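You operate a simulated robot arm through the tools that you are given. There is no shell and no other tool.

Carry out the task below with a simulated robot arm. There is one attempt and no reset: what you move stays moved.

JOB
Test both green tips and scrap the one that gives less pressure.
Fine: it goes in the worn parts tray; open the green valve, switch the pump off before you pull the tip.

Only the result counts: the job must be done as asked and must still hold three seconds after the hand-in. Knocking over, shifting, dropping, spilling or breaking anything else fails it.

ROBOT AND FRAMES
A 6-joint arm with a two-finger gripper, fixed in place. Base frame: the origin is at the foot of the arm, x ahead of it, y to its left, z up; the work surface is at about z = 880. Readings come in mm, degrees, newtons and seconds.
Its first joint turns from -166.0 to 166.0 degrees. Payload 3.43 kg.
The tool frame sits at the grasp point between the pads (the TCP): z along the fingers, y along the line on which they close. The tips reach 20 mm beyond it. The gripper opens to 190 mm. The gripper's body begins 248 mm behind the TCP.
Orientation is that of the tool frame in the base frame, as a unit quaternion [x, y, z, w]. With the fingers straight down and closing along the base's y, the tool's x points along the base's -x, its y along +y and its z along -z.

CONTROLS
- The arm moves only by the tool nudge_tool. Its argument "motion" is a list of rows, each a list of 7 numbers: the shift along the base's x, y, z in mm, then the turn, a rotation vector about the base's x, y, z in degrees, then the finger opening in mm, from 0 to 190. In form: [[x, y, z, rx, ry, rz, claw], ...]. A call has 1 to 20 rows; each row shifts and turns the commanded pose from where the row before left it. A row lasts 0.2 s, in which the tool goes at most 50 mm and 8.6 degrees; a call with a longer step from one row to the next is refused whole, and so is a gripper value outside its range. Where a pose cannot be reached the arm comes as near as it can. A force on the tool above 40 N (or 10 N above the force at the start of the call, whichever is more), or a blocked arm, ends the call early, and 0.2 s more pass. Each finger travels about 153 mm/s and halts on what it meets, pressing with about 41 N; the grip force reading is that of the motor and also rises with nothing between the fingers. The clock runs only during rows and for 0.2 s after the last one: add rows that do not move to give the fingers time. The reply holds the time, the measured pose of the TCP, the force on the tool along the base axes, the opening and the grip force, in the units named above and with some noise, with the torque about the TCP (base axes, N m) and any sound that the robot's microphone picked up.
- Cameras (640 x 400 px; columns grow to the right, rows downward): "scene" is fixed at [49.1, -651.8, 1535.6]; the picture's right is [0.58, -0.82, 0.00], its down [-0.34, -0.24, -0.91] and it looks along [0.74, 0.52, -0.42] (base axes); focal length 239 px, centre (320, 200). "wrist" rides on the gripper at [70, -8, -288] in the tool frame; the picture's right is [0.12, 0.99, 0.00], its down [-0.96, 0.11, -0.25] and it looks along [-0.25, 0.03, 0.97] (tool axes); focal length 261 px, centre (320, 200). There is no depth. A picture from a camera that has moved, and an enlarged one, comes with that camera's place and axes in the base frame and with its lens.
- grab_frame(camera): a new picture of that camera. No time passes.
- move_column(by): slides the trunk up (or, below 0, down) by that many mm; the arm rides with it, the base frame stays. It gives what a move gives, with no picture.
- close_up(camera, box): a new picture of the part [left, top, right, bottom] of that camera's present view, enlarged. No time passes.
- close_job(): hands the job in; it is judged then, once.

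Nothing tells you positions but the pictures and the camera data. Unless the task says otherwise, let go and move clear before handing in.

The tools are called after "Request:" as a command line: name --pt "numbers of a row" for each row, then --argument value for the rest, lists and objects as JSON in quotes. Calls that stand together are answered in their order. nudge_tool: Moves the arm, as the interface text tells. Its arguments: {"type":"object","properties":{"motion":{"type":"array"}},"required":["motion"]} The other tools are called the same way: move_column (by) slides the trunk up or down; grab_frame (camera) takes a picture; close_up (camera, box) takes an enlarged picture of a part of a camera's view; close_job () hands the job in.

At the start:

```text
time: 0.0
position: [591.2, 201.8, 1570.2]
ee_rot: [0.0, 1.0, 0.001, 0.0]
force: [-0.2, -0.9, -0.3]
ft_torque: [-0.01, -0.01, -0.03]
grip_width: 190.0
grip_force: 0.1
trunk travel left (down, up): [-325.0, 115.0]
```

scene: 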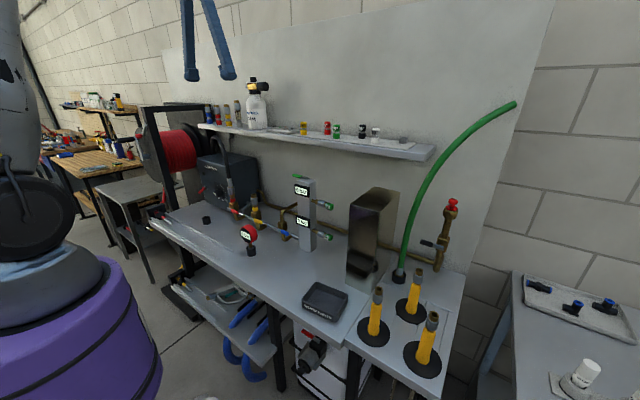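
wrist: 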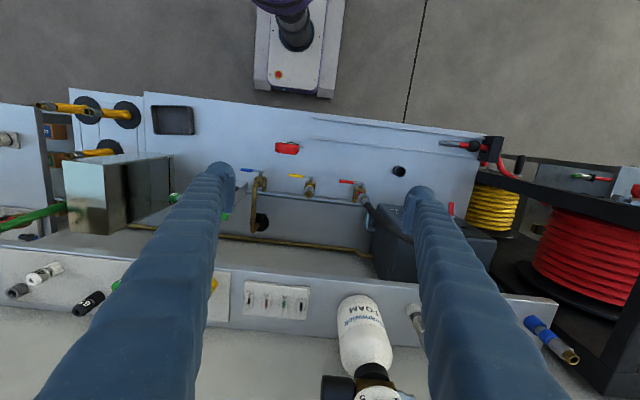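

The scene shows a pressure-washer bench with hoses, valves, gauges, tips on a shelf and a tray. I'll look closer at each part before I move anything.

Request:
close_up --camera "scene" --box '[180, 60, 340, 160]'

Request:
close_up --camera "scene" --box '[280, 100, 440, 200]'

Request:
close_up --camera "scene" --box '[200, 160, 360, 260]'

Request:
close_up --camera "scene" --box '[280, 260, 440, 360]'

Request:
close_up --camera "scene" --box '[360, 180, 520, 280]'

Request:
close_up --camera "wrist" --box '[0, 240, 320, 400]'

Request:
close_up --camera "wrist" --box '[200, 100, 480, 275]'

```text
4.00 times, centred on (260, 110) of scene
camera zoom: at [49.1, -651.8, 1535.6], right [0.58, -0.82, 0.0], down [-0.34, -0.24, -0.91], along [0.74, 0.52, -0.42], focal length 957 px, centre (560, 560)
```

zoom: 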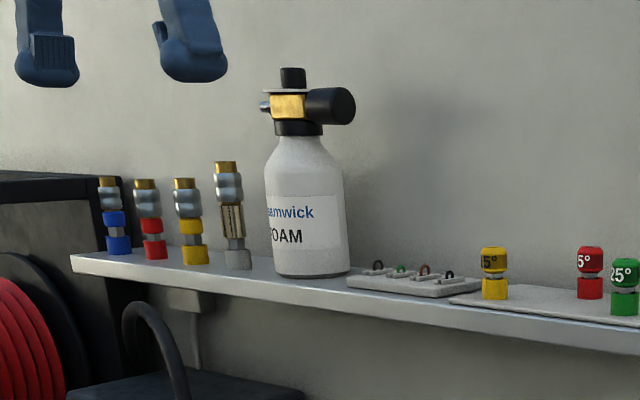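

```text
4.00 times, centred on (360, 150) of scene
camera zoom: at [49.1, -651.8, 1535.6], right [0.58, -0.82, 0.0], down [-0.34, -0.24, -0.91], along [0.74, 0.52, -0.42], focal length 957 px, centre (160, 400)
```

zoom: 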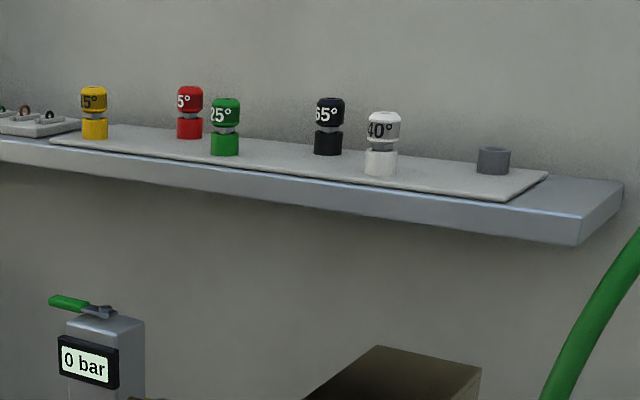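

```text
4.00 times, centred on (280, 210) of scene
camera zoom: at [49.1, -651.8, 1535.6], right [0.58, -0.82, 0.0], down [-0.34, -0.24, -0.91], along [0.74, 0.52, -0.42], focal length 957 px, centre (480, 160)
```

zoom: 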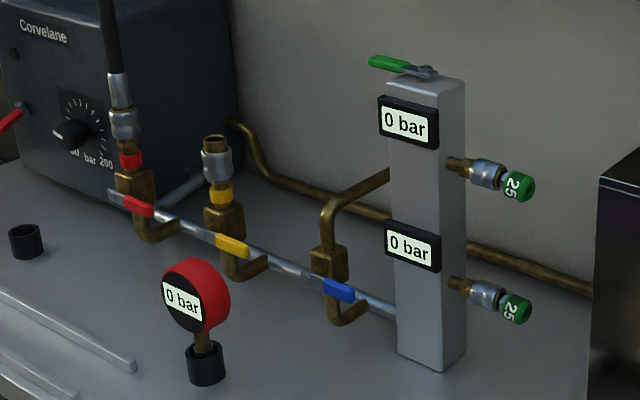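

```text
4.00 times, centred on (360, 310) of scene
camera zoom: at [49.1, -651.8, 1535.6], right [0.58, -0.82, 0.0], down [-0.34, -0.24, -0.91], along [0.74, 0.52, -0.42], focal length 957 px, centre (160, -240)
```

zoom: 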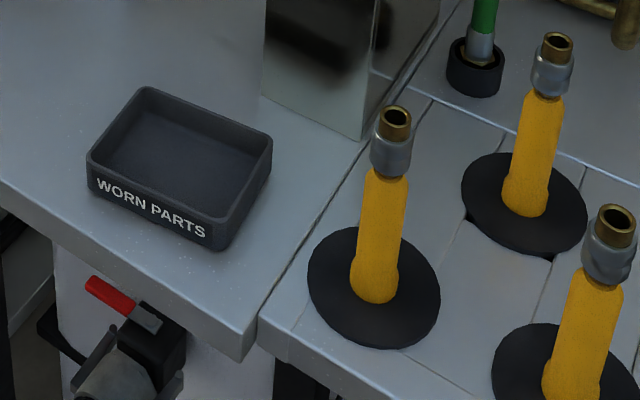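

```text
4.00 times, centred on (440, 230) of scene
camera zoom: at [49.1, -651.8, 1535.6], right [0.58, -0.82, 0.0], down [-0.34, -0.24, -0.91], along [0.74, 0.52, -0.42], focal length 957 px, centre (-160, 80)
```

zoom: 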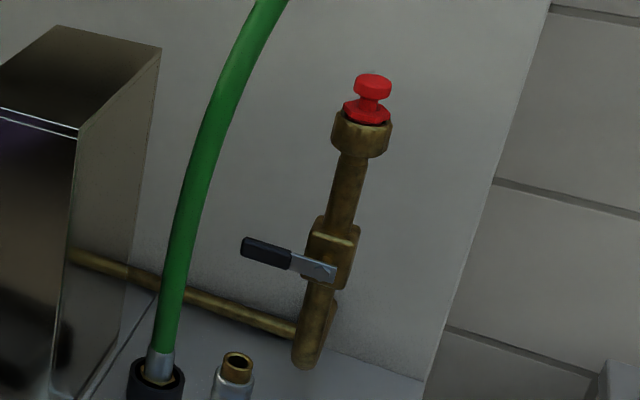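

```text
2.00 times, centred on (160, 320) of wrist
camera zoom: at [521.3, 193.0, 1857.5], right [-0.12, 0.99, 0.0], down [0.96, 0.11, 0.25], along [0.25, 0.03, -0.97], focal length 521 px, centre (640, -40)
```

zoom: 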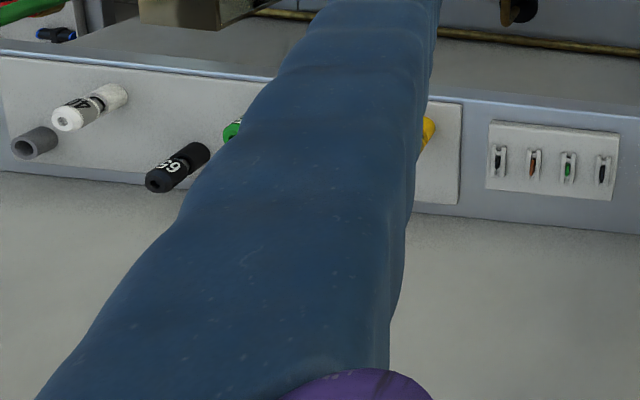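

```text
2.29 times, centred on (340, 188) of wrist
camera zoom: at [521.3, 193.0, 1857.5], right [-0.12, 0.99, 0.0], down [0.96, 0.11, 0.25], along [0.25, 0.03, -0.97], focal length 596 px, centre (274, 229)
```

zoom: 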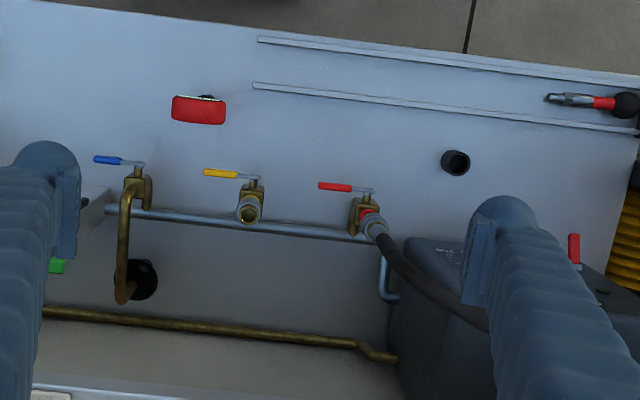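

Two green 25° tips are fitted on a test block that has a green lever on top. There is also a loose green tip on the shelf, a pump at the left with a dial and a red lever, and a red gauge. I'll zoom in further on these.

Request:
close_up --camera "scene" --box '[140, 140, 260, 215]'

Request:
close_up --camera "scene" --box '[270, 165, 350, 215]'

Request:
close_up --camera "scene" --box '[270, 205, 350, 255]'

Request:
close_up --camera "scene" --box '[200, 210, 280, 260]'

Request:
close_up --camera "scene" --box '[160, 260, 320, 360]'

Request:
close_up --camera "wrist" --box '[400, 120, 640, 270]'

Request:
close_up --camera "wrist" --box '[0, 80, 240, 230]'

```text
5.33 times, centred on (200, 178) of scene
camera zoom: at [49.1, -651.8, 1535.6], right [0.58, -0.82, 0.0], down [-0.34, -0.24, -0.91], along [0.74, 0.52, -0.42], focal length 1276 px, centre (960, 320)
```

zoom: 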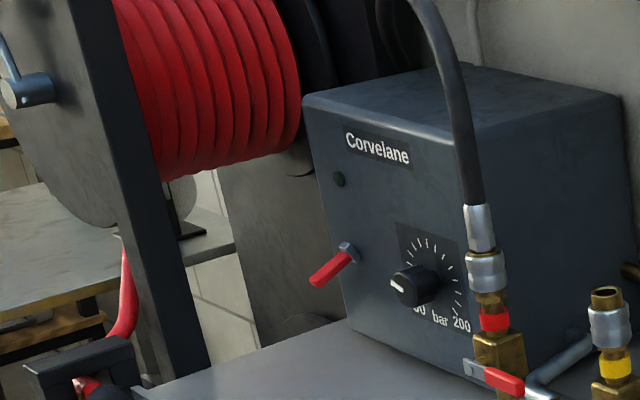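

```text
8.00 times, centred on (310, 190) of scene
camera zoom: at [49.1, -651.8, 1535.6], right [0.58, -0.82, 0.0], down [-0.34, -0.24, -0.91], along [0.74, 0.52, -0.42], focal length 1913 px, centre (400, 280)
```

zoom: 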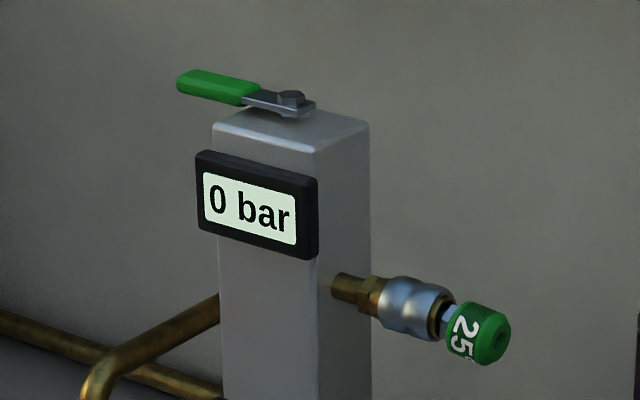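

```text
8.00 times, centred on (310, 230) of scene
camera zoom: at [49.1, -651.8, 1535.6], right [0.58, -0.82, 0.0], down [-0.34, -0.24, -0.91], along [0.74, 0.52, -0.42], focal length 1913 px, centre (400, -40)
```

zoom: 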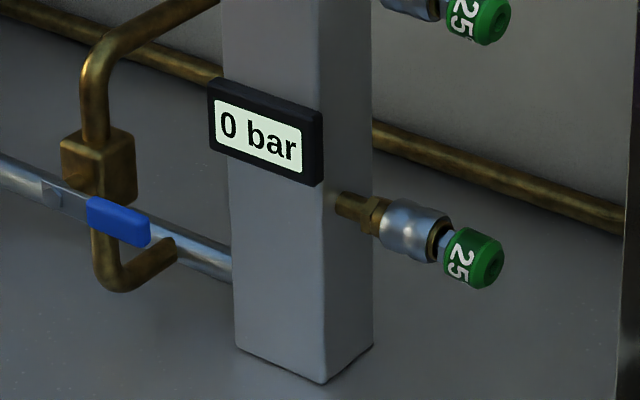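

```text
8.00 times, centred on (240, 235) of scene
camera zoom: at [49.1, -651.8, 1535.6], right [0.58, -0.82, 0.0], down [-0.34, -0.24, -0.91], along [0.74, 0.52, -0.42], focal length 1913 px, centre (960, -80)
```

zoom: 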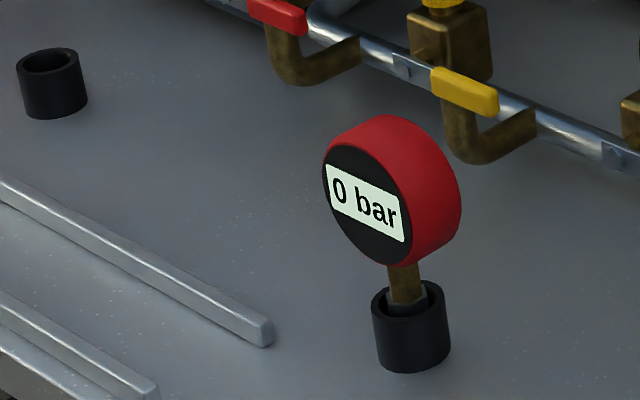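

```text
4.00 times, centred on (240, 310) of scene
camera zoom: at [49.1, -651.8, 1535.6], right [0.58, -0.82, 0.0], down [-0.34, -0.24, -0.91], along [0.74, 0.52, -0.42], focal length 957 px, centre (640, -240)
```

zoom: 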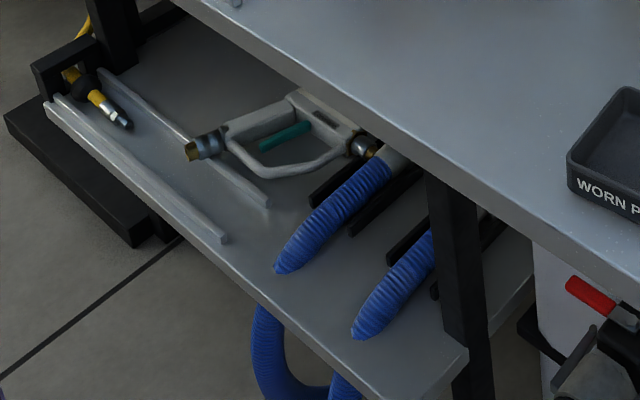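

```text
2.67 times, centred on (520, 195) of wrist
camera zoom: at [521.3, 193.0, 1857.5], right [-0.12, 0.99, 0.0], down [0.96, 0.11, 0.25], along [0.25, 0.03, -0.97], focal length 695 px, centre (-213, 213)
```

zoom: 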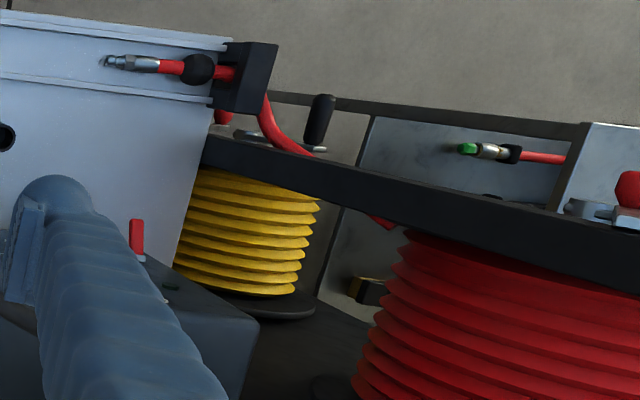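

```text
2.67 times, centred on (120, 155) of wrist
camera zoom: at [521.3, 193.0, 1857.5], right [-0.12, 0.99, 0.0], down [0.96, 0.11, 0.25], along [0.25, 0.03, -0.97], focal length 695 px, centre (853, 320)
```

zoom: 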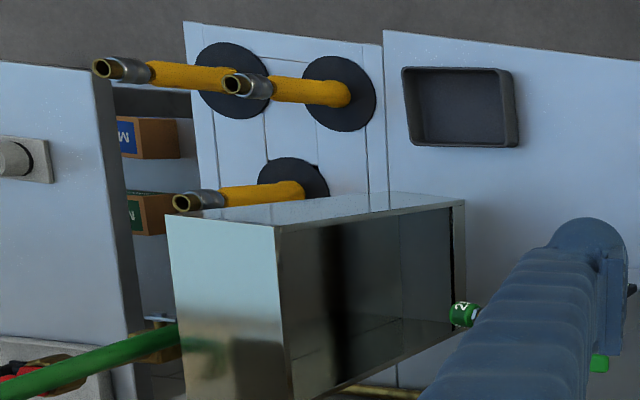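

The test block's top lever, two displays and two fitted green tips are clear, and the pump has a red toggle at the far left. I'll move the arm in free space toward the pump so the wrist camera gives a second viewpoint.

Request:
nudge_tool --pt "-15 45 -10 0 0 0 190" --pt "-15 45 -10 0 0 0 150" --pt "-15 45 -10 0 0 0 100" --pt "-15 45 -10 0 0 0 60" --pt "-15 45 -10 0 0 0 30" --pt "-15 45 -10 0 0 0 0" --pt "0 0 0 0 0 0 0"

Request:
grab_frame --camera "wrist"

Request:
grab_frame --camera "scene"

```text
time: 1.6
position: [501.9, 469.9, 1510.4]
ee_rot: [0.001, 1.0, -0.001, -0.001]
force: [-0.4, 1.0, -1.0]
ft_torque: [0.03, 0.01, -0.01]
grip_width: 0.2
grip_force: 34.2
trunk travel left (down, up): [-325.0, 115.0]
```

```text
taken
camera wrist: at [432.7, 461.8, 1797.1], right [-0.12, 0.99, 0.0], down [0.96, 0.11, 0.25], along [0.25, 0.03, -0.97], focal length 261 px, centre (320, 200)
```

wrist: 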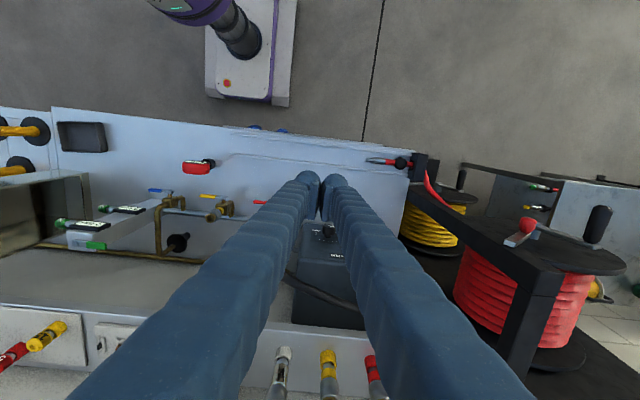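

```text
taken
```

scene: 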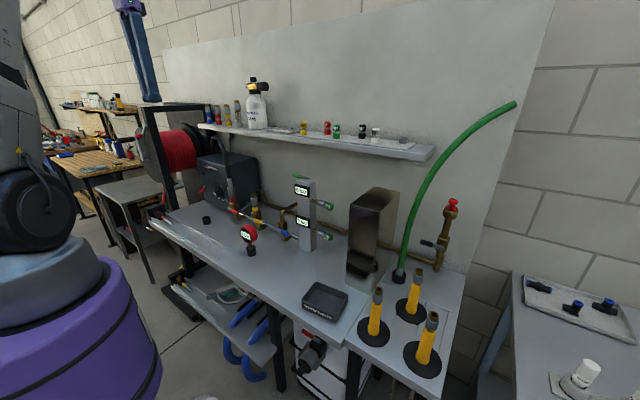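

I can see the test block, the valves and part of the pump from here. I'll zoom in to triangulate.

Request:
close_up --camera "wrist" --box '[40, 180, 200, 280]'

Request:
close_up --camera "wrist" --box '[0, 120, 240, 270]'

Request:
close_up --camera "wrist" --box '[240, 140, 400, 340]'

```text
4.00 times, centred on (120, 230) of wrist
camera zoom: at [432.7, 461.8, 1797.1], right [-0.12, 0.99, 0.0], down [0.96, 0.11, 0.25], along [0.25, 0.03, -0.97], focal length 1043 px, centre (1120, 80)
```

zoom: 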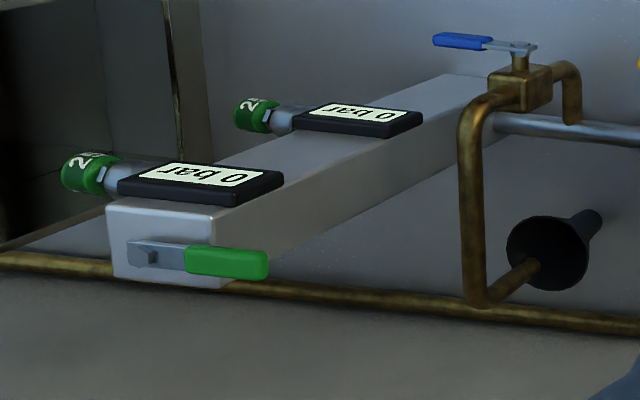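

```text
2.67 times, centred on (120, 195) of wrist
camera zoom: at [432.7, 461.8, 1797.1], right [-0.12, 0.99, 0.0], down [0.96, 0.11, 0.25], along [0.25, 0.03, -0.97], focal length 695 px, centre (853, 213)
```

zoom: 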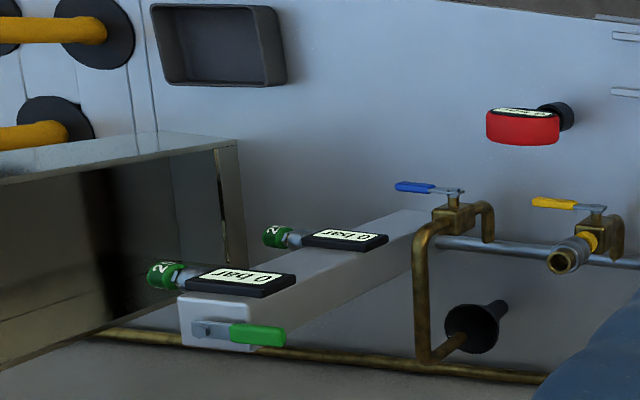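

```text
2.00 times, centred on (320, 240) of wrist
camera zoom: at [432.7, 461.8, 1797.1], right [-0.12, 0.99, 0.0], down [0.96, 0.11, 0.25], along [0.25, 0.03, -0.97], focal length 521 px, centre (320, 120)
```

zoom: 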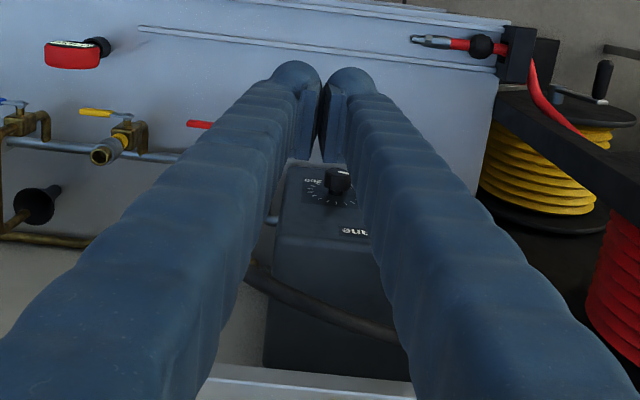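

The test block and valve lever triangulate well. The pump toggle is hidden by the fingers, so I'll shift right and lower to see it past them.

Request:
nudge_tool --pt "0 -45 -15 0 0 0 0" --pt "0 -45 -15 0 0 0 0" --pt "0 -45 -15 0 0 0 0" --pt "0 -45 -15 0 0 0 0" --pt "0 -45 -15 0 0 0 0" --pt "0 0 -40 0 0 0 0"

Request:
grab_frame --camera "wrist"

Request:
close_up --camera "wrist" --box '[400, 180, 560, 280]'

Request:
close_up --camera "wrist" --box '[60, 160, 220, 260]'

```text
time: 3.0
position: [503.1, 246.4, 1397.2]
ee_rot: [0.0, 1.0, 0.0, -0.002]
force: [-0.4, -0.3, -1.1]
ft_torque: [0.05, 0.12, 0.0]
grip_width: 0.0
grip_force: 34.0
trunk travel left (down, up): [-325.0, 115.0]
```

```text
taken
camera wrist: at [434.4, 238.2, 1683.2], right [-0.12, 0.99, 0.0], down [0.96, 0.11, 0.25], along [0.24, 0.03, -0.97], focal length 261 px, centre (320, 200)
```

wrist: 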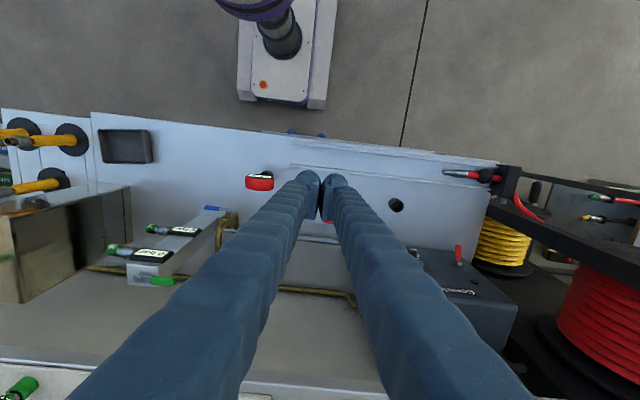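

```text
4.00 times, centred on (480, 230) of wrist
camera zoom: at [434.4, 238.2, 1683.2], right [-0.12, 0.99, 0.0], down [0.96, 0.11, 0.25], along [0.24, 0.03, -0.97], focal length 1043 px, centre (-320, 80)
```

zoom: 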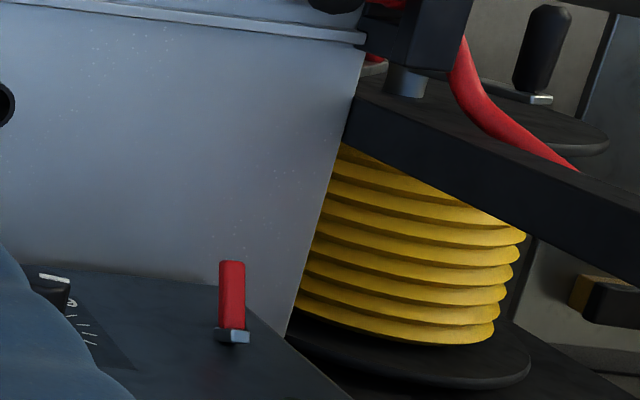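

```text
4.00 times, centred on (140, 210) of wrist
camera zoom: at [434.4, 238.2, 1683.2], right [-0.12, 0.99, 0.0], down [0.96, 0.11, 0.25], along [0.24, 0.03, -0.97], focal length 1043 px, centre (1040, 160)
```

zoom: 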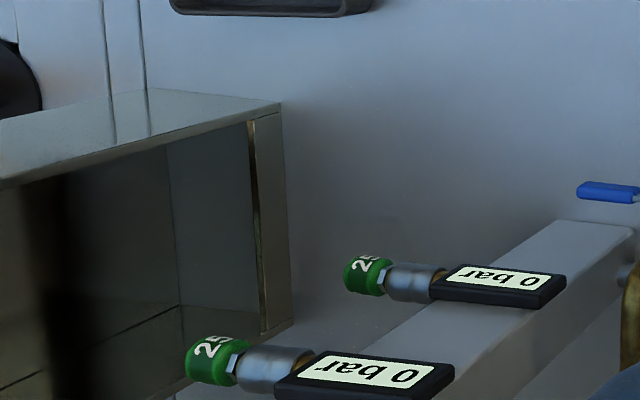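

The toggle sits near (706, 680, 971) pointing down. The green lever's pivot is near (759, -82, 1217), with its grip pointing +y. I'll move closer to the block for a precise look at the lever and the shelf edge.

Request:
nudge_tool --pt "35 -40 -10 0 0 0 0" --pt "35 -40 -10 0 0 0 0" --pt "35 -40 -15 0 0 0 0" --pt "35 -40 -15 0 0 0 0" --pt "10 -20 -15 0 0 0 0"

Request:
grab_frame --camera "wrist"

Request:
close_up --camera "wrist" --box '[80, 160, 280, 285]'

Request:
grab_frame --camera "scene"

```text
refused: row 1 steps farther than a row can; nothing moved
```

```text
taken
camera wrist: at [434.4, 238.2, 1683.2], right [-0.12, 0.99, 0.0], down [0.96, 0.11, 0.25], along [0.24, 0.03, -0.97], focal length 261 px, centre (320, 200)
```

wrist: 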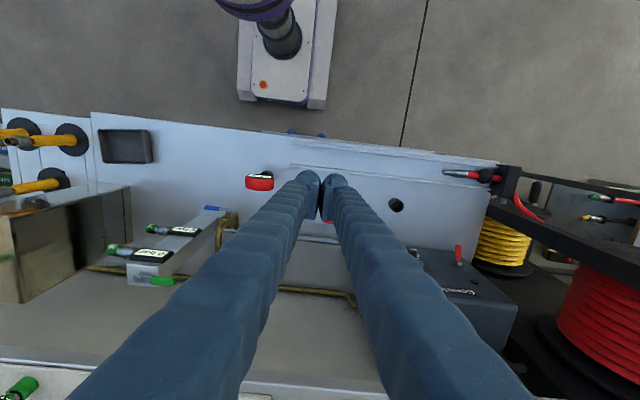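

```text
3.20 times, centred on (180, 222) of wrist
camera zoom: at [434.4, 238.2, 1683.2], right [-0.12, 0.99, 0.0], down [0.96, 0.11, 0.25], along [0.24, 0.03, -0.97], focal length 834 px, centre (768, 128)
```

zoom: 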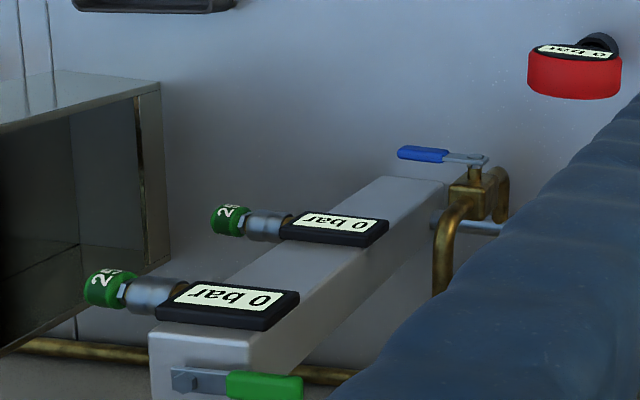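

```text
taken
```

scene: 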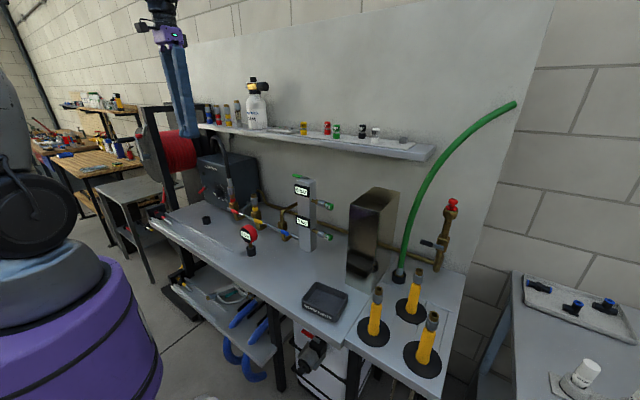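

That step was refused because the rows were slightly too long. I'll repeat the move with shorter ones.

Request:
nudge_tool --pt "28 -36 -12 0 0 0 0" --pt "28 -36 -12 0 0 0 0" --pt "28 -36 -12 0 0 0 0" --pt "28 -36 -12 0 0 0 0" --pt "28 -32 -12 0 0 0 0"

Request:
grab_frame --camera "wrist"

Request:
close_up --camera "wrist" --box '[100, 180, 260, 280]'

Request:
close_up --camera "scene" --box '[240, 60, 440, 185]'

```text
time: 4.2
position: [644.6, 68.4, 1334.3]
ee_rot: [0.001, 1.0, 0.001, -0.001]
force: [0.5, 0.3, 0.4]
ft_torque: [0.06, 0.16, 0.02]
grip_width: 0.0
grip_force: 34.8
trunk travel left (down, up): [-325.0, 115.0]
```

```text
taken
camera wrist: at [576.4, 61.5, 1620.4], right [-0.12, 0.99, 0.0], down [0.96, 0.12, 0.25], along [0.24, 0.03, -0.97], focal length 261 px, centre (320, 200)
```

wrist: 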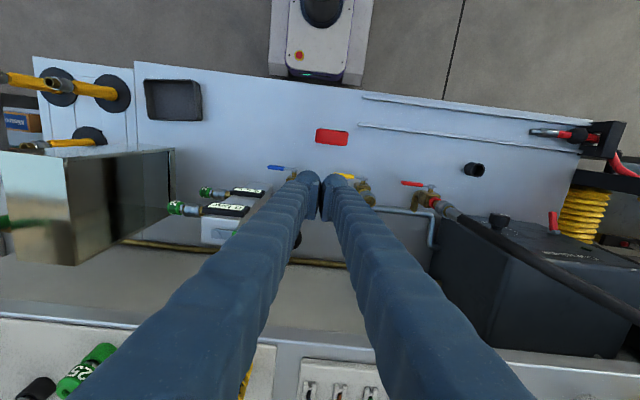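

```text
4.00 times, centred on (180, 230) of wrist
camera zoom: at [576.4, 61.5, 1620.4], right [-0.12, 0.99, 0.0], down [0.96, 0.12, 0.25], along [0.24, 0.03, -0.97], focal length 1043 px, centre (880, 80)
```

zoom: 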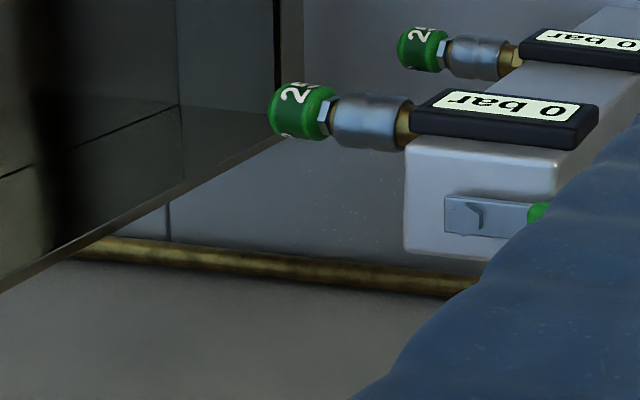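

```text
3.20 times, centred on (340, 122) of scene
camera zoom: at [49.1, -651.8, 1535.6], right [0.58, -0.82, 0.0], down [-0.34, -0.24, -0.91], along [0.74, 0.52, -0.42], focal length 765 px, centre (256, 448)
```

zoom: 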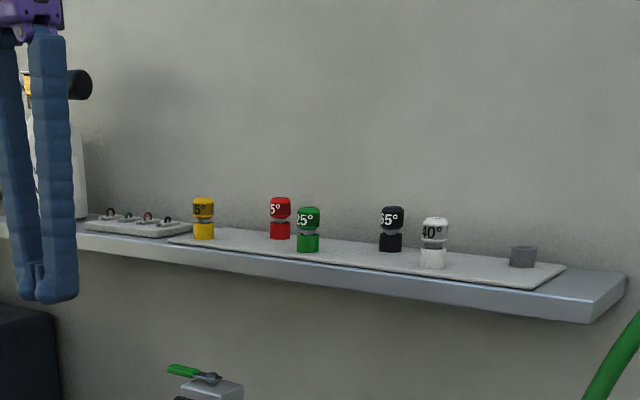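

The lever pivot reads about (758, -83) again and the shelf edge about x = 833. I'll bring the closed fingers behind the lever on its wall side, keeping above it, then check the clearance.

Request:
nudge_tool --pt "36 -25 0 0 0 0 0" --pt "36 -25 0 0 0 0 0" --pt "36 -25 0 0 0 0 0" --pt "36 -25 0 0 0 0 0"

Request:
grab_frame --camera "wrist"

Request:
close_up --camera "scene" --box '[260, 60, 420, 220]'

```text
time: 5.2
position: [788.1, -32.3, 1335.6]
ee_rot: [0.001, 1.0, 0.0, -0.001]
force: [0.3, -1.1, 0.2]
ft_torque: [0.07, 0.04, 0.0]
grip_width: 0.1
grip_force: 34.4
trunk travel left (down, up): [-325.0, 115.0]
```

```text
taken
camera wrist: at [717.7, -39.8, 1621.9], right [-0.12, 0.99, 0.0], down [0.96, 0.11, 0.25], along [0.24, 0.03, -0.97], focal length 261 px, centre (320, 200)
```

wrist: 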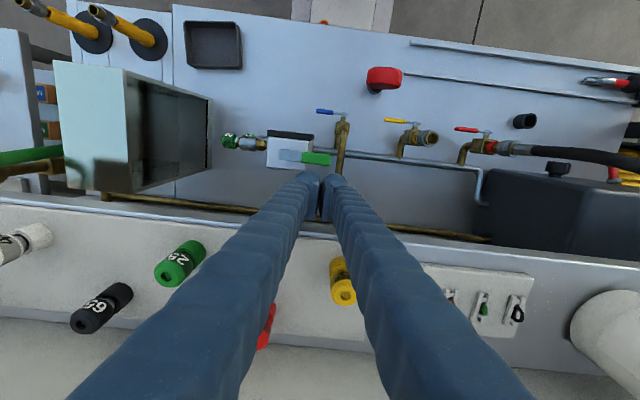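

```text
2.50 times, centred on (340, 140) of scene
camera zoom: at [49.1, -651.8, 1535.6], right [0.58, -0.82, 0.0], down [-0.34, -0.24, -0.91], along [0.74, 0.52, -0.42], focal length 598 px, centre (270, 350)
```

zoom: 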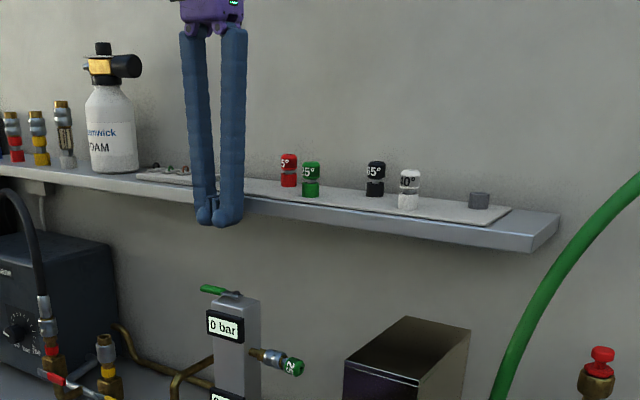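

Request:
close_up --camera "wrist" --box '[200, 100, 360, 220]'

```text
3.33 times, centred on (280, 160) of wrist
camera zoom: at [717.7, -39.8, 1621.9], right [-0.12, 0.99, 0.0], down [0.96, 0.11, 0.25], along [0.24, 0.03, -0.97], focal length 869 px, centre (453, 333)
```

zoom: 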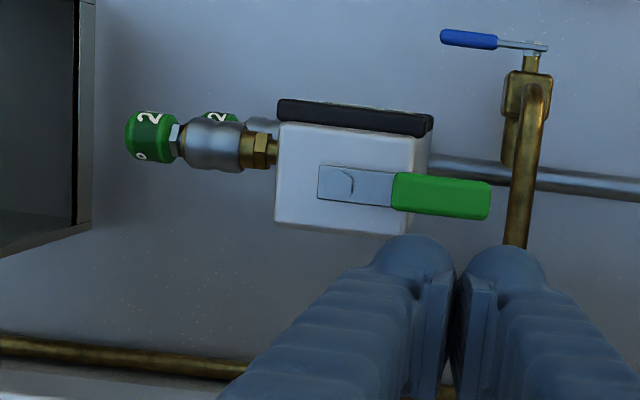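

From nearly overhead the lever grip spans y -63 to -18 at x about 755, and the fingers are on its wall side. I'll shift slightly toward the wall and descend beside the lever.

Request:
nudge_tool --pt "6 6 0 0 0 0 0" --pt "0 0 -37 0 0 0 0" --pt "0 0 -37 0 0 0 0" --pt "0 0 -36 0 0 0 0" --pt "0 0 0 0 0 0 0"

Request:
close_up --camera "wrist" --box '[200, 80, 400, 230]'

Request:
close_up --camera "scene" --box '[270, 130, 350, 210]'

```text
time: 6.4
position: [791.4, -24.8, 1226.0]
ee_rot: [0.0, 1.0, 0.0, -0.001]
force: [0.4, 0.1, -0.3]
ft_torque: [0.05, -0.02, 0.01]
grip_width: 0.2
grip_force: 34.3
trunk travel left (down, up): [-325.0, 115.0]
```

```text
2.67 times, centred on (300, 155) of wrist
camera zoom: at [721.1, -32.4, 1512.5], right [-0.12, 0.99, 0.0], down [0.96, 0.11, 0.25], along [0.25, 0.03, -0.97], focal length 695 px, centre (373, 320)
```

zoom: 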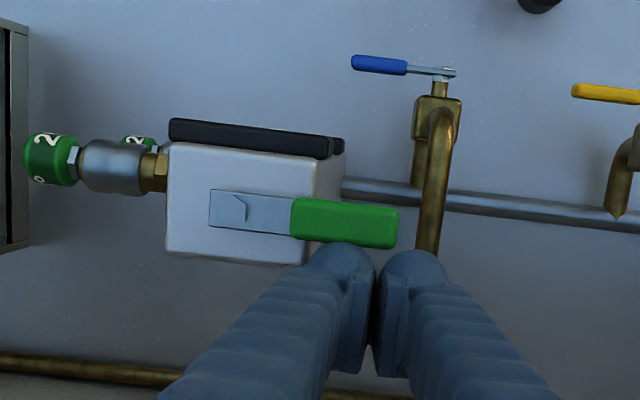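

```text
5.00 times, centred on (310, 170) of scene
camera zoom: at [49.1, -651.8, 1535.6], right [0.58, -0.82, 0.0], down [-0.34, -0.24, -0.91], along [0.74, 0.52, -0.42], focal length 1196 px, centre (370, 350)
```

zoom: 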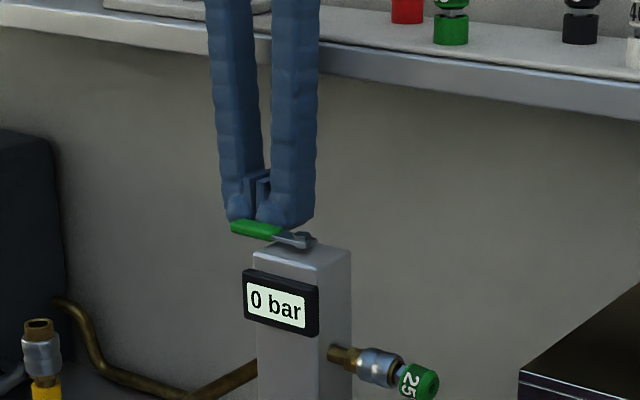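

The fingertips are seated behind the lever. I'll drop a few millimetres and push it gently toward the robot to see whether it turns that way.

Request:
nudge_tool --pt "0 0 -6 0 0 0 0" --pt "-8 0 0 0 0 0 0" --pt "-8 1 0 0 0 0 0" --pt "-8 1 0 0 0 0 0" --pt "-6 1 0 0 0 0 0"

Request:
close_up --camera "wrist" --box '[200, 80, 400, 230]'

```text
time: 7.6
position: [761.5, -22.0, 1222.2]
ee_rot: [0.001, 1.0, 0.0, 0.0]
force: [1.6, 0.2, 0.9]
ft_torque: [-0.04, 0.01, 0.04]
grip_width: 0.0
grip_force: 34.5
trunk travel left (down, up): [-325.0, 115.0]
```

```text
2.67 times, centred on (300, 155) of wrist
camera zoom: at [691.6, -30.0, 1507.3], right [-0.12, 0.99, 0.0], down [0.96, 0.11, 0.25], along [0.25, 0.03, -0.97], focal length 695 px, centre (373, 320)
```

zoom: 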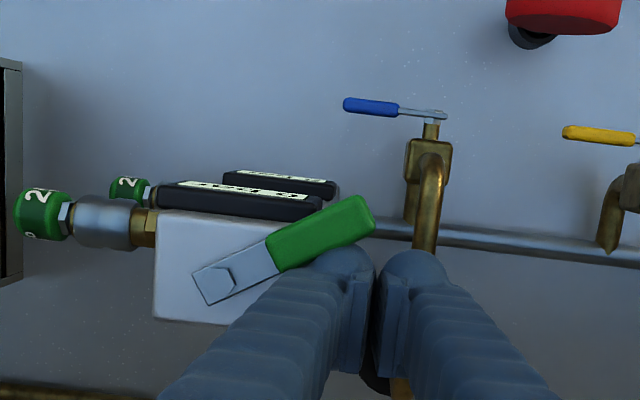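

The lever turns freely in this direction, about 30° so far. I'll continue along the arc.

Request:
nudge_tool --pt "-9 -2 0 0 0 0 0" --pt "-9 -3 0 0 0 0 0" --pt "-9 -5 0 0 0 0 0" --pt "-7 -6 0 0 0 0 0" --pt "-6 -6 0 0 0 0 0"

Request:
close_up --camera "wrist" --box '[200, 80, 400, 230]'

```text
time: 8.7
position: [727.8, -34.0, 1223.4]
ee_rot: [0.001, 1.0, 0.003, 0.005]
force: [3.4, 8.7, 0.3]
ft_torque: [0.2, -0.11, 0.1]
grip_width: 0.0
grip_force: 33.6
trunk travel left (down, up): [-325.0, 115.0]
stopped in row 5: the force on the tool passed its limit at 48 N (the readings are from after the stop); the commanded pose is now the measured one
```

```text
2.67 times, centred on (300, 155) of wrist
camera zoom: at [655.6, -43.0, 1509.2], right [-0.12, 0.99, 0.0], down [0.96, 0.11, 0.26], along [0.26, 0.04, -0.97], focal length 695 px, centre (373, 320)
```

zoom: 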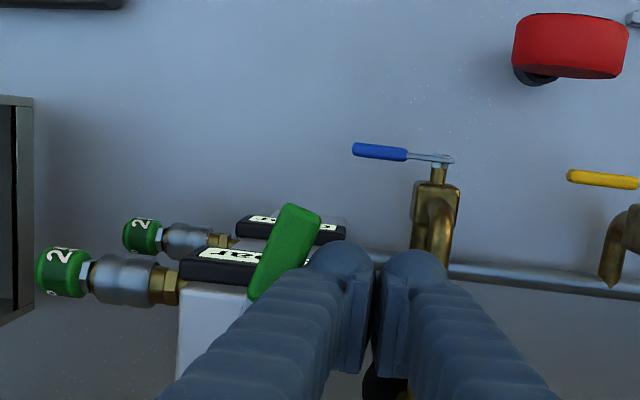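

The push met resistance with the lever turned about 75°. I'll back off slightly and look at where it stands.

Request:
nudge_tool --pt "10 25 0 0 0 0 0" --pt "0 0 40 0 0 0 0" --pt "0 30 40 0 0 0 0" --pt "0 40 20 0 0 0 0"

Request:
grab_frame --camera "wrist"

Request:
close_up --camera "wrist" --box '[160, 130, 320, 250]'

Request:
close_up --camera "scene" --box '[270, 160, 350, 210]'

```text
time: 9.7
position: [737.1, 60.9, 1323.9]
ee_rot: [0.0, 1.0, 0.002, 0.005]
force: [-0.3, 1.4, 0.3]
ft_torque: [-0.16, -0.03, 0.04]
grip_width: 0.0
grip_force: 34.0
trunk travel left (down, up): [-325.0, 115.0]
```

```text
taken
camera wrist: at [665.1, 50.9, 1609.3], right [-0.12, 0.99, 0.0], down [0.96, 0.11, 0.26], along [0.25, 0.03, -0.97], focal length 261 px, centre (320, 200)
```

wrist: 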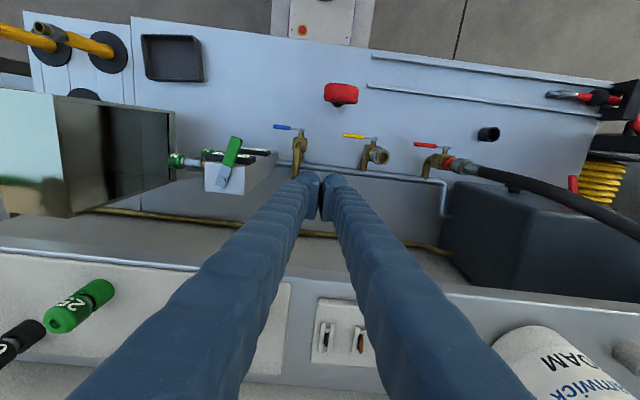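

```text
3.33 times, centred on (240, 190) of wrist
camera zoom: at [665.1, 50.9, 1609.3], right [-0.12, 0.99, 0.0], down [0.96, 0.11, 0.26], along [0.25, 0.03, -0.97], focal length 869 px, centre (587, 233)
```

zoom: 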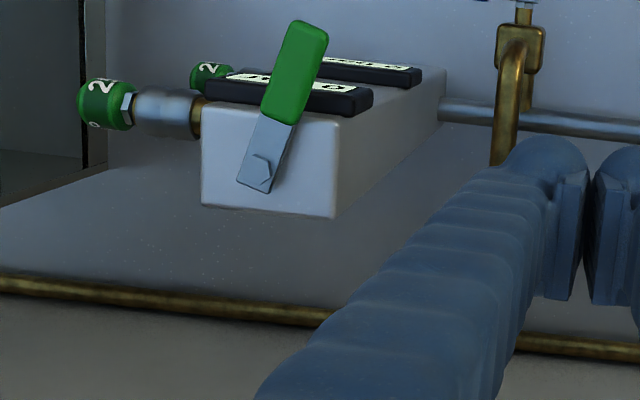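

```text
8.00 times, centred on (310, 185) of scene
camera zoom: at [49.1, -651.8, 1535.6], right [0.58, -0.82, 0.0], down [-0.34, -0.24, -0.91], along [0.74, 0.52, -0.42], focal length 1913 px, centre (400, 320)
```

zoom: 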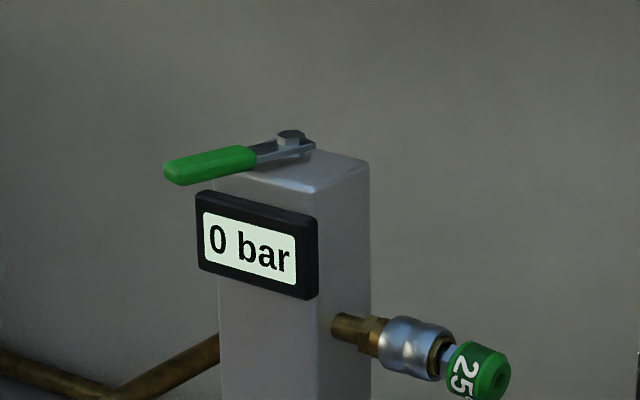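

The lever now sits at about 78°. The contact was probably the fingertip against the top display's end, because that display sticks out beyond the block. I'll finish the last few degrees slightly higher, pushing near the lever's end and clear of the display.

Request:
nudge_tool --pt "-15 -40 0 0 0 0 0" --pt "-17 -45 0 0 0 0 0" --pt "0 0 -45 0 0 0 0" --pt "0 0 -45 0 0 0 0" --pt "0 0 -6 0 0 0 0" --pt "0 0 0 0 0 0 0"

Request:
close_up --camera "scene" --box '[270, 150, 350, 200]'

Request:
close_up --camera "wrist" --box '[200, 100, 400, 225]'

```text
time: 11.1
position: [707.1, -25.2, 1226.9]
ee_rot: [0.001, 1.0, 0.003, 0.004]
force: [0.2, -0.7, -0.2]
ft_torque: [-0.06, -0.03, 0.03]
grip_width: 0.0
grip_force: 34.4
trunk travel left (down, up): [-325.0, 115.0]
```

```text
8.00 times, centred on (310, 175) of scene
camera zoom: at [49.1, -651.8, 1535.6], right [0.58, -0.82, 0.0], down [-0.34, -0.24, -0.91], along [0.74, 0.52, -0.42], focal length 1913 px, centre (400, 400)
```

zoom: 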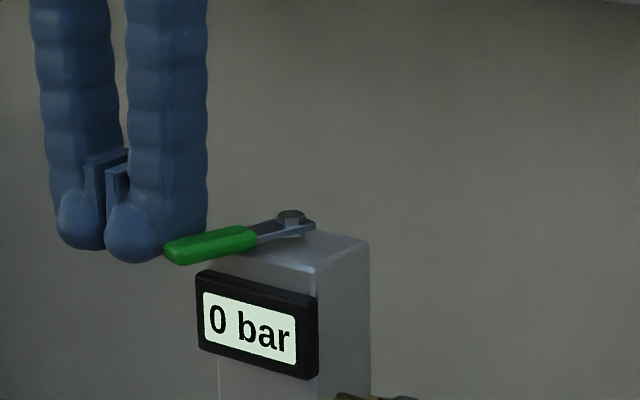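

```text
3.20 times, centred on (300, 162) of wrist
camera zoom: at [633.7, -34.9, 1512.9], right [-0.12, 0.99, 0.0], down [0.96, 0.11, 0.26], along [0.25, 0.03, -0.97], focal length 834 px, centre (384, 320)
```

zoom: 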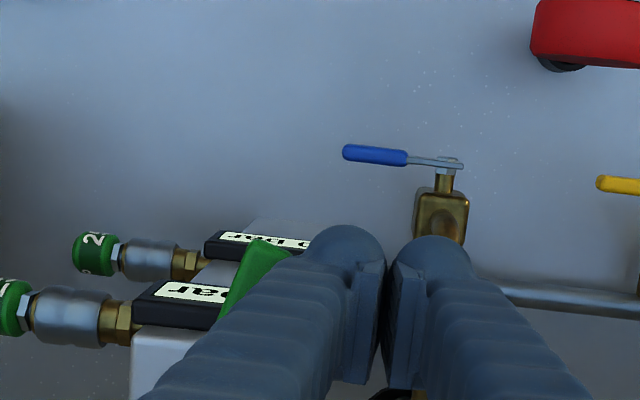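

The finger is beside the lever end and above the display. I'll push in −y in small steps.

Request:
nudge_tool --pt "0 -8 0 0 0 0 0" --pt "0 -8 0 0 0 0 0" --pt "0 -6 0 0 0 0 0" --pt "0 -5 0 0 0 0 0" --pt "0 -5 0 0 0 0 0" --pt "0 -4 0 0 0 0 0"

Request:
close_up --camera "scene" --box '[270, 150, 350, 200]'

Request:
close_up --camera "wrist" --box '[200, 100, 400, 225]'

```text
time: 12.4
position: [706.6, -49.0, 1227.2]
ee_rot: [0.0, 1.0, 0.006, 0.003]
force: [-0.8, 17.8, -1.1]
ft_torque: [0.15, 0.0, 0.3]
grip_width: 0.1
grip_force: 33.7
trunk travel left (down, up): [-325.0, 115.0]
stopped in row 6: the force on the tool passed its limit at 44 N (the readings are from after the stop); the commanded pose is now the measured one
```

```text
8.00 times, centred on (310, 175) of scene
camera zoom: at [49.1, -651.8, 1535.6], right [0.58, -0.82, 0.0], down [-0.34, -0.24, -0.91], along [0.74, 0.52, -0.42], focal length 1913 px, centre (400, 400)
```

zoom: 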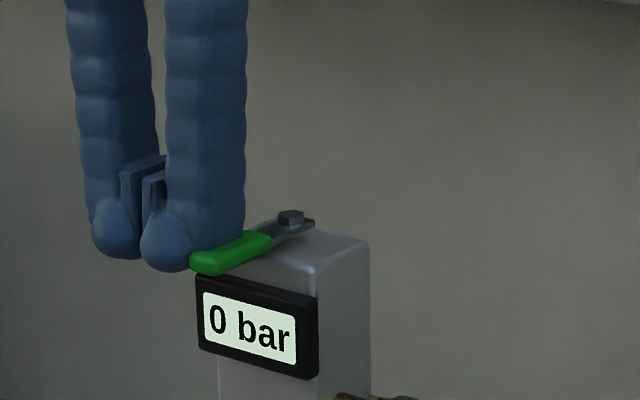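

```text
3.20 times, centred on (300, 162) of wrist
camera zoom: at [634.3, -60.3, 1513.1], right [-0.12, 0.99, 0.01], down [0.96, 0.11, 0.26], along [0.25, 0.04, -0.97], focal length 834 px, centre (384, 320)
```

zoom: 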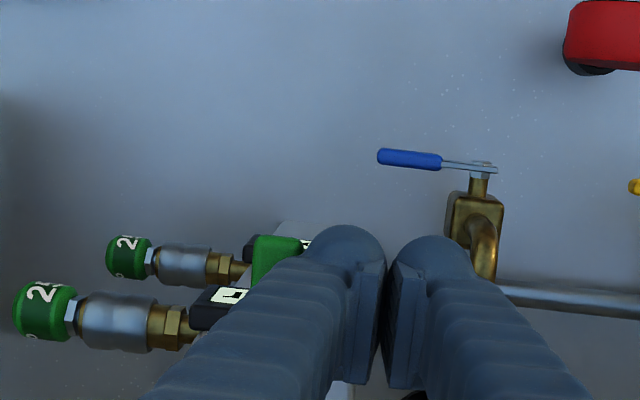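

The lever moved fully across and met its stop, so the green valve is open. I'll retreat, go over toward the pump and tilt the tool to look at and reach the toggle from the front.

Request:
nudge_tool --pt "0 22 0 0 0 0 0" --pt "0 0 45 0 0 0 0" --pt "0 0 40 0 0 0 0" --pt "-12 42 0 0 0 0 0" --pt "-12 42 0 0 0 0 0" --pt "-12 42 0 0 0 0 0" --pt "-12 42 0 0 0 0 0" --pt "-12 42 0 0 0 0 0" --pt "-12 42 0 0 0 0 0" --pt "-12 42 0 0 0 0 0" --pt "-12 42 0 0 0 0 0" --pt "-12 42 0 0 0 0 0" --pt "-12 42 0 0 0 0 0" --pt "-12 42 0 0 0 0 0" --pt "-12 42 0 0 0 0 0"

Request:
close_up --camera "scene" --box '[270, 160, 350, 210]'

Request:
grab_frame --camera "wrist"

Request:
grab_frame --camera "scene"

```text
time: 15.6
position: [558.6, 475.6, 1312.5]
ee_rot: [0.0, 1.0, 0.006, 0.004]
force: [-0.2, 0.1, -0.1]
ft_torque: [-0.09, -0.04, 0.01]
grip_width: 0.2
grip_force: 34.4
trunk travel left (down, up): [-325.0, 115.0]
```

```text
8.00 times, centred on (310, 185) of scene
camera zoom: at [49.1, -651.8, 1535.6], right [0.58, -0.82, 0.0], down [-0.34, -0.24, -0.91], along [0.74, 0.52, -0.42], focal length 1913 px, centre (400, 320)
```

zoom: 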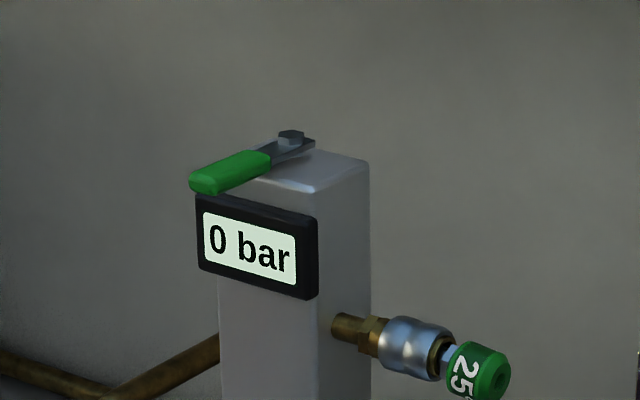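

```text
taken
camera wrist: at [487.4, 464.8, 1598.1], right [-0.12, 0.99, 0.01], down [0.96, 0.11, 0.26], along [0.25, 0.04, -0.97], focal length 261 px, centre (320, 200)
```

wrist: 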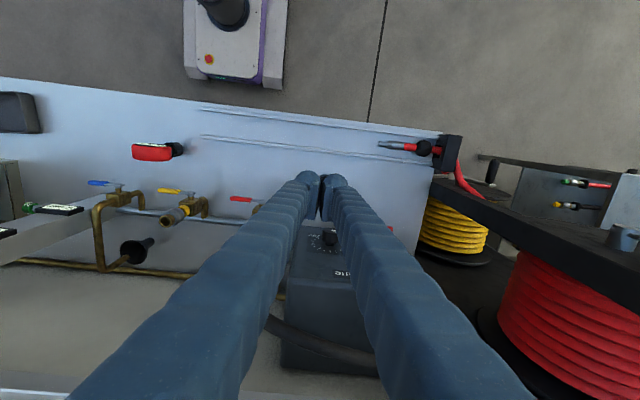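

```text
taken
```

scene: 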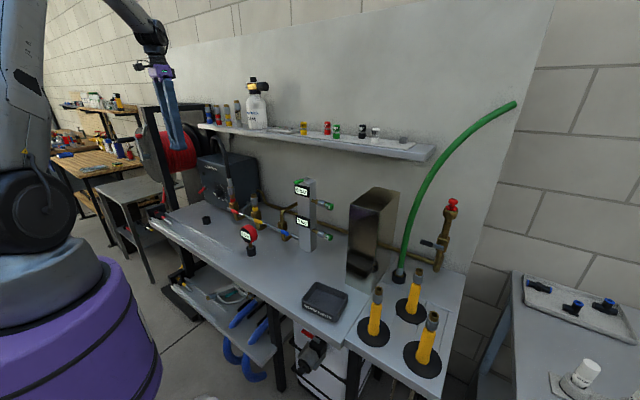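

The valve lever points straight toward the robot, so it is fully across. Next I'll tilt the tool forward 45° so the wrist camera looks at the pump front.

Request:
nudge_tool --pt "0 10 -10 0 -7.5 0 0" --pt "0 10 -10 0 -7.5 0 0" --pt "0 10 -10 0 -7.5 0 0" --pt "0 10 -10 0 -7.5 0 0" --pt "0 10 -10 0 -7.5 0 0" --pt "0 10 -10 0 -7.5 0 0" --pt "0 0 0 0 0 0 0"

Request:
grab_frame --camera "wrist"

Request:
grab_frame --camera "scene"

```text
time: 16.8
position: [640.1, 422.4, 1243.7]
ee_rot: [0.073, 0.944, -0.035, 0.321]
force: [0.2, -0.7, -0.2]
ft_torque: [0.12, 0.09, 0.07]
grip_width: 0.0
grip_force: 34.4
trunk travel left (down, up): [-325.0, 115.0]
stopped in row 6: the arm was blocked; the commanded pose is now the measured one
```

```text
taken
camera wrist: at [412.1, 455.5, 1427.8], right [0.07, 0.99, -0.09], down [0.62, 0.03, 0.78], along [0.78, -0.11, -0.62], focal length 261 px, centre (320, 200)
```

wrist: 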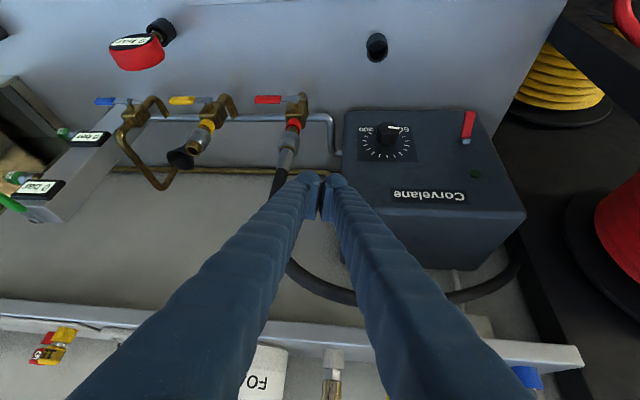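

```text
taken
```

scene: 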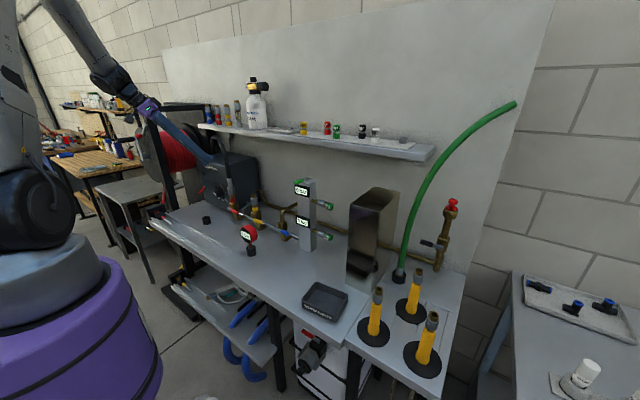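

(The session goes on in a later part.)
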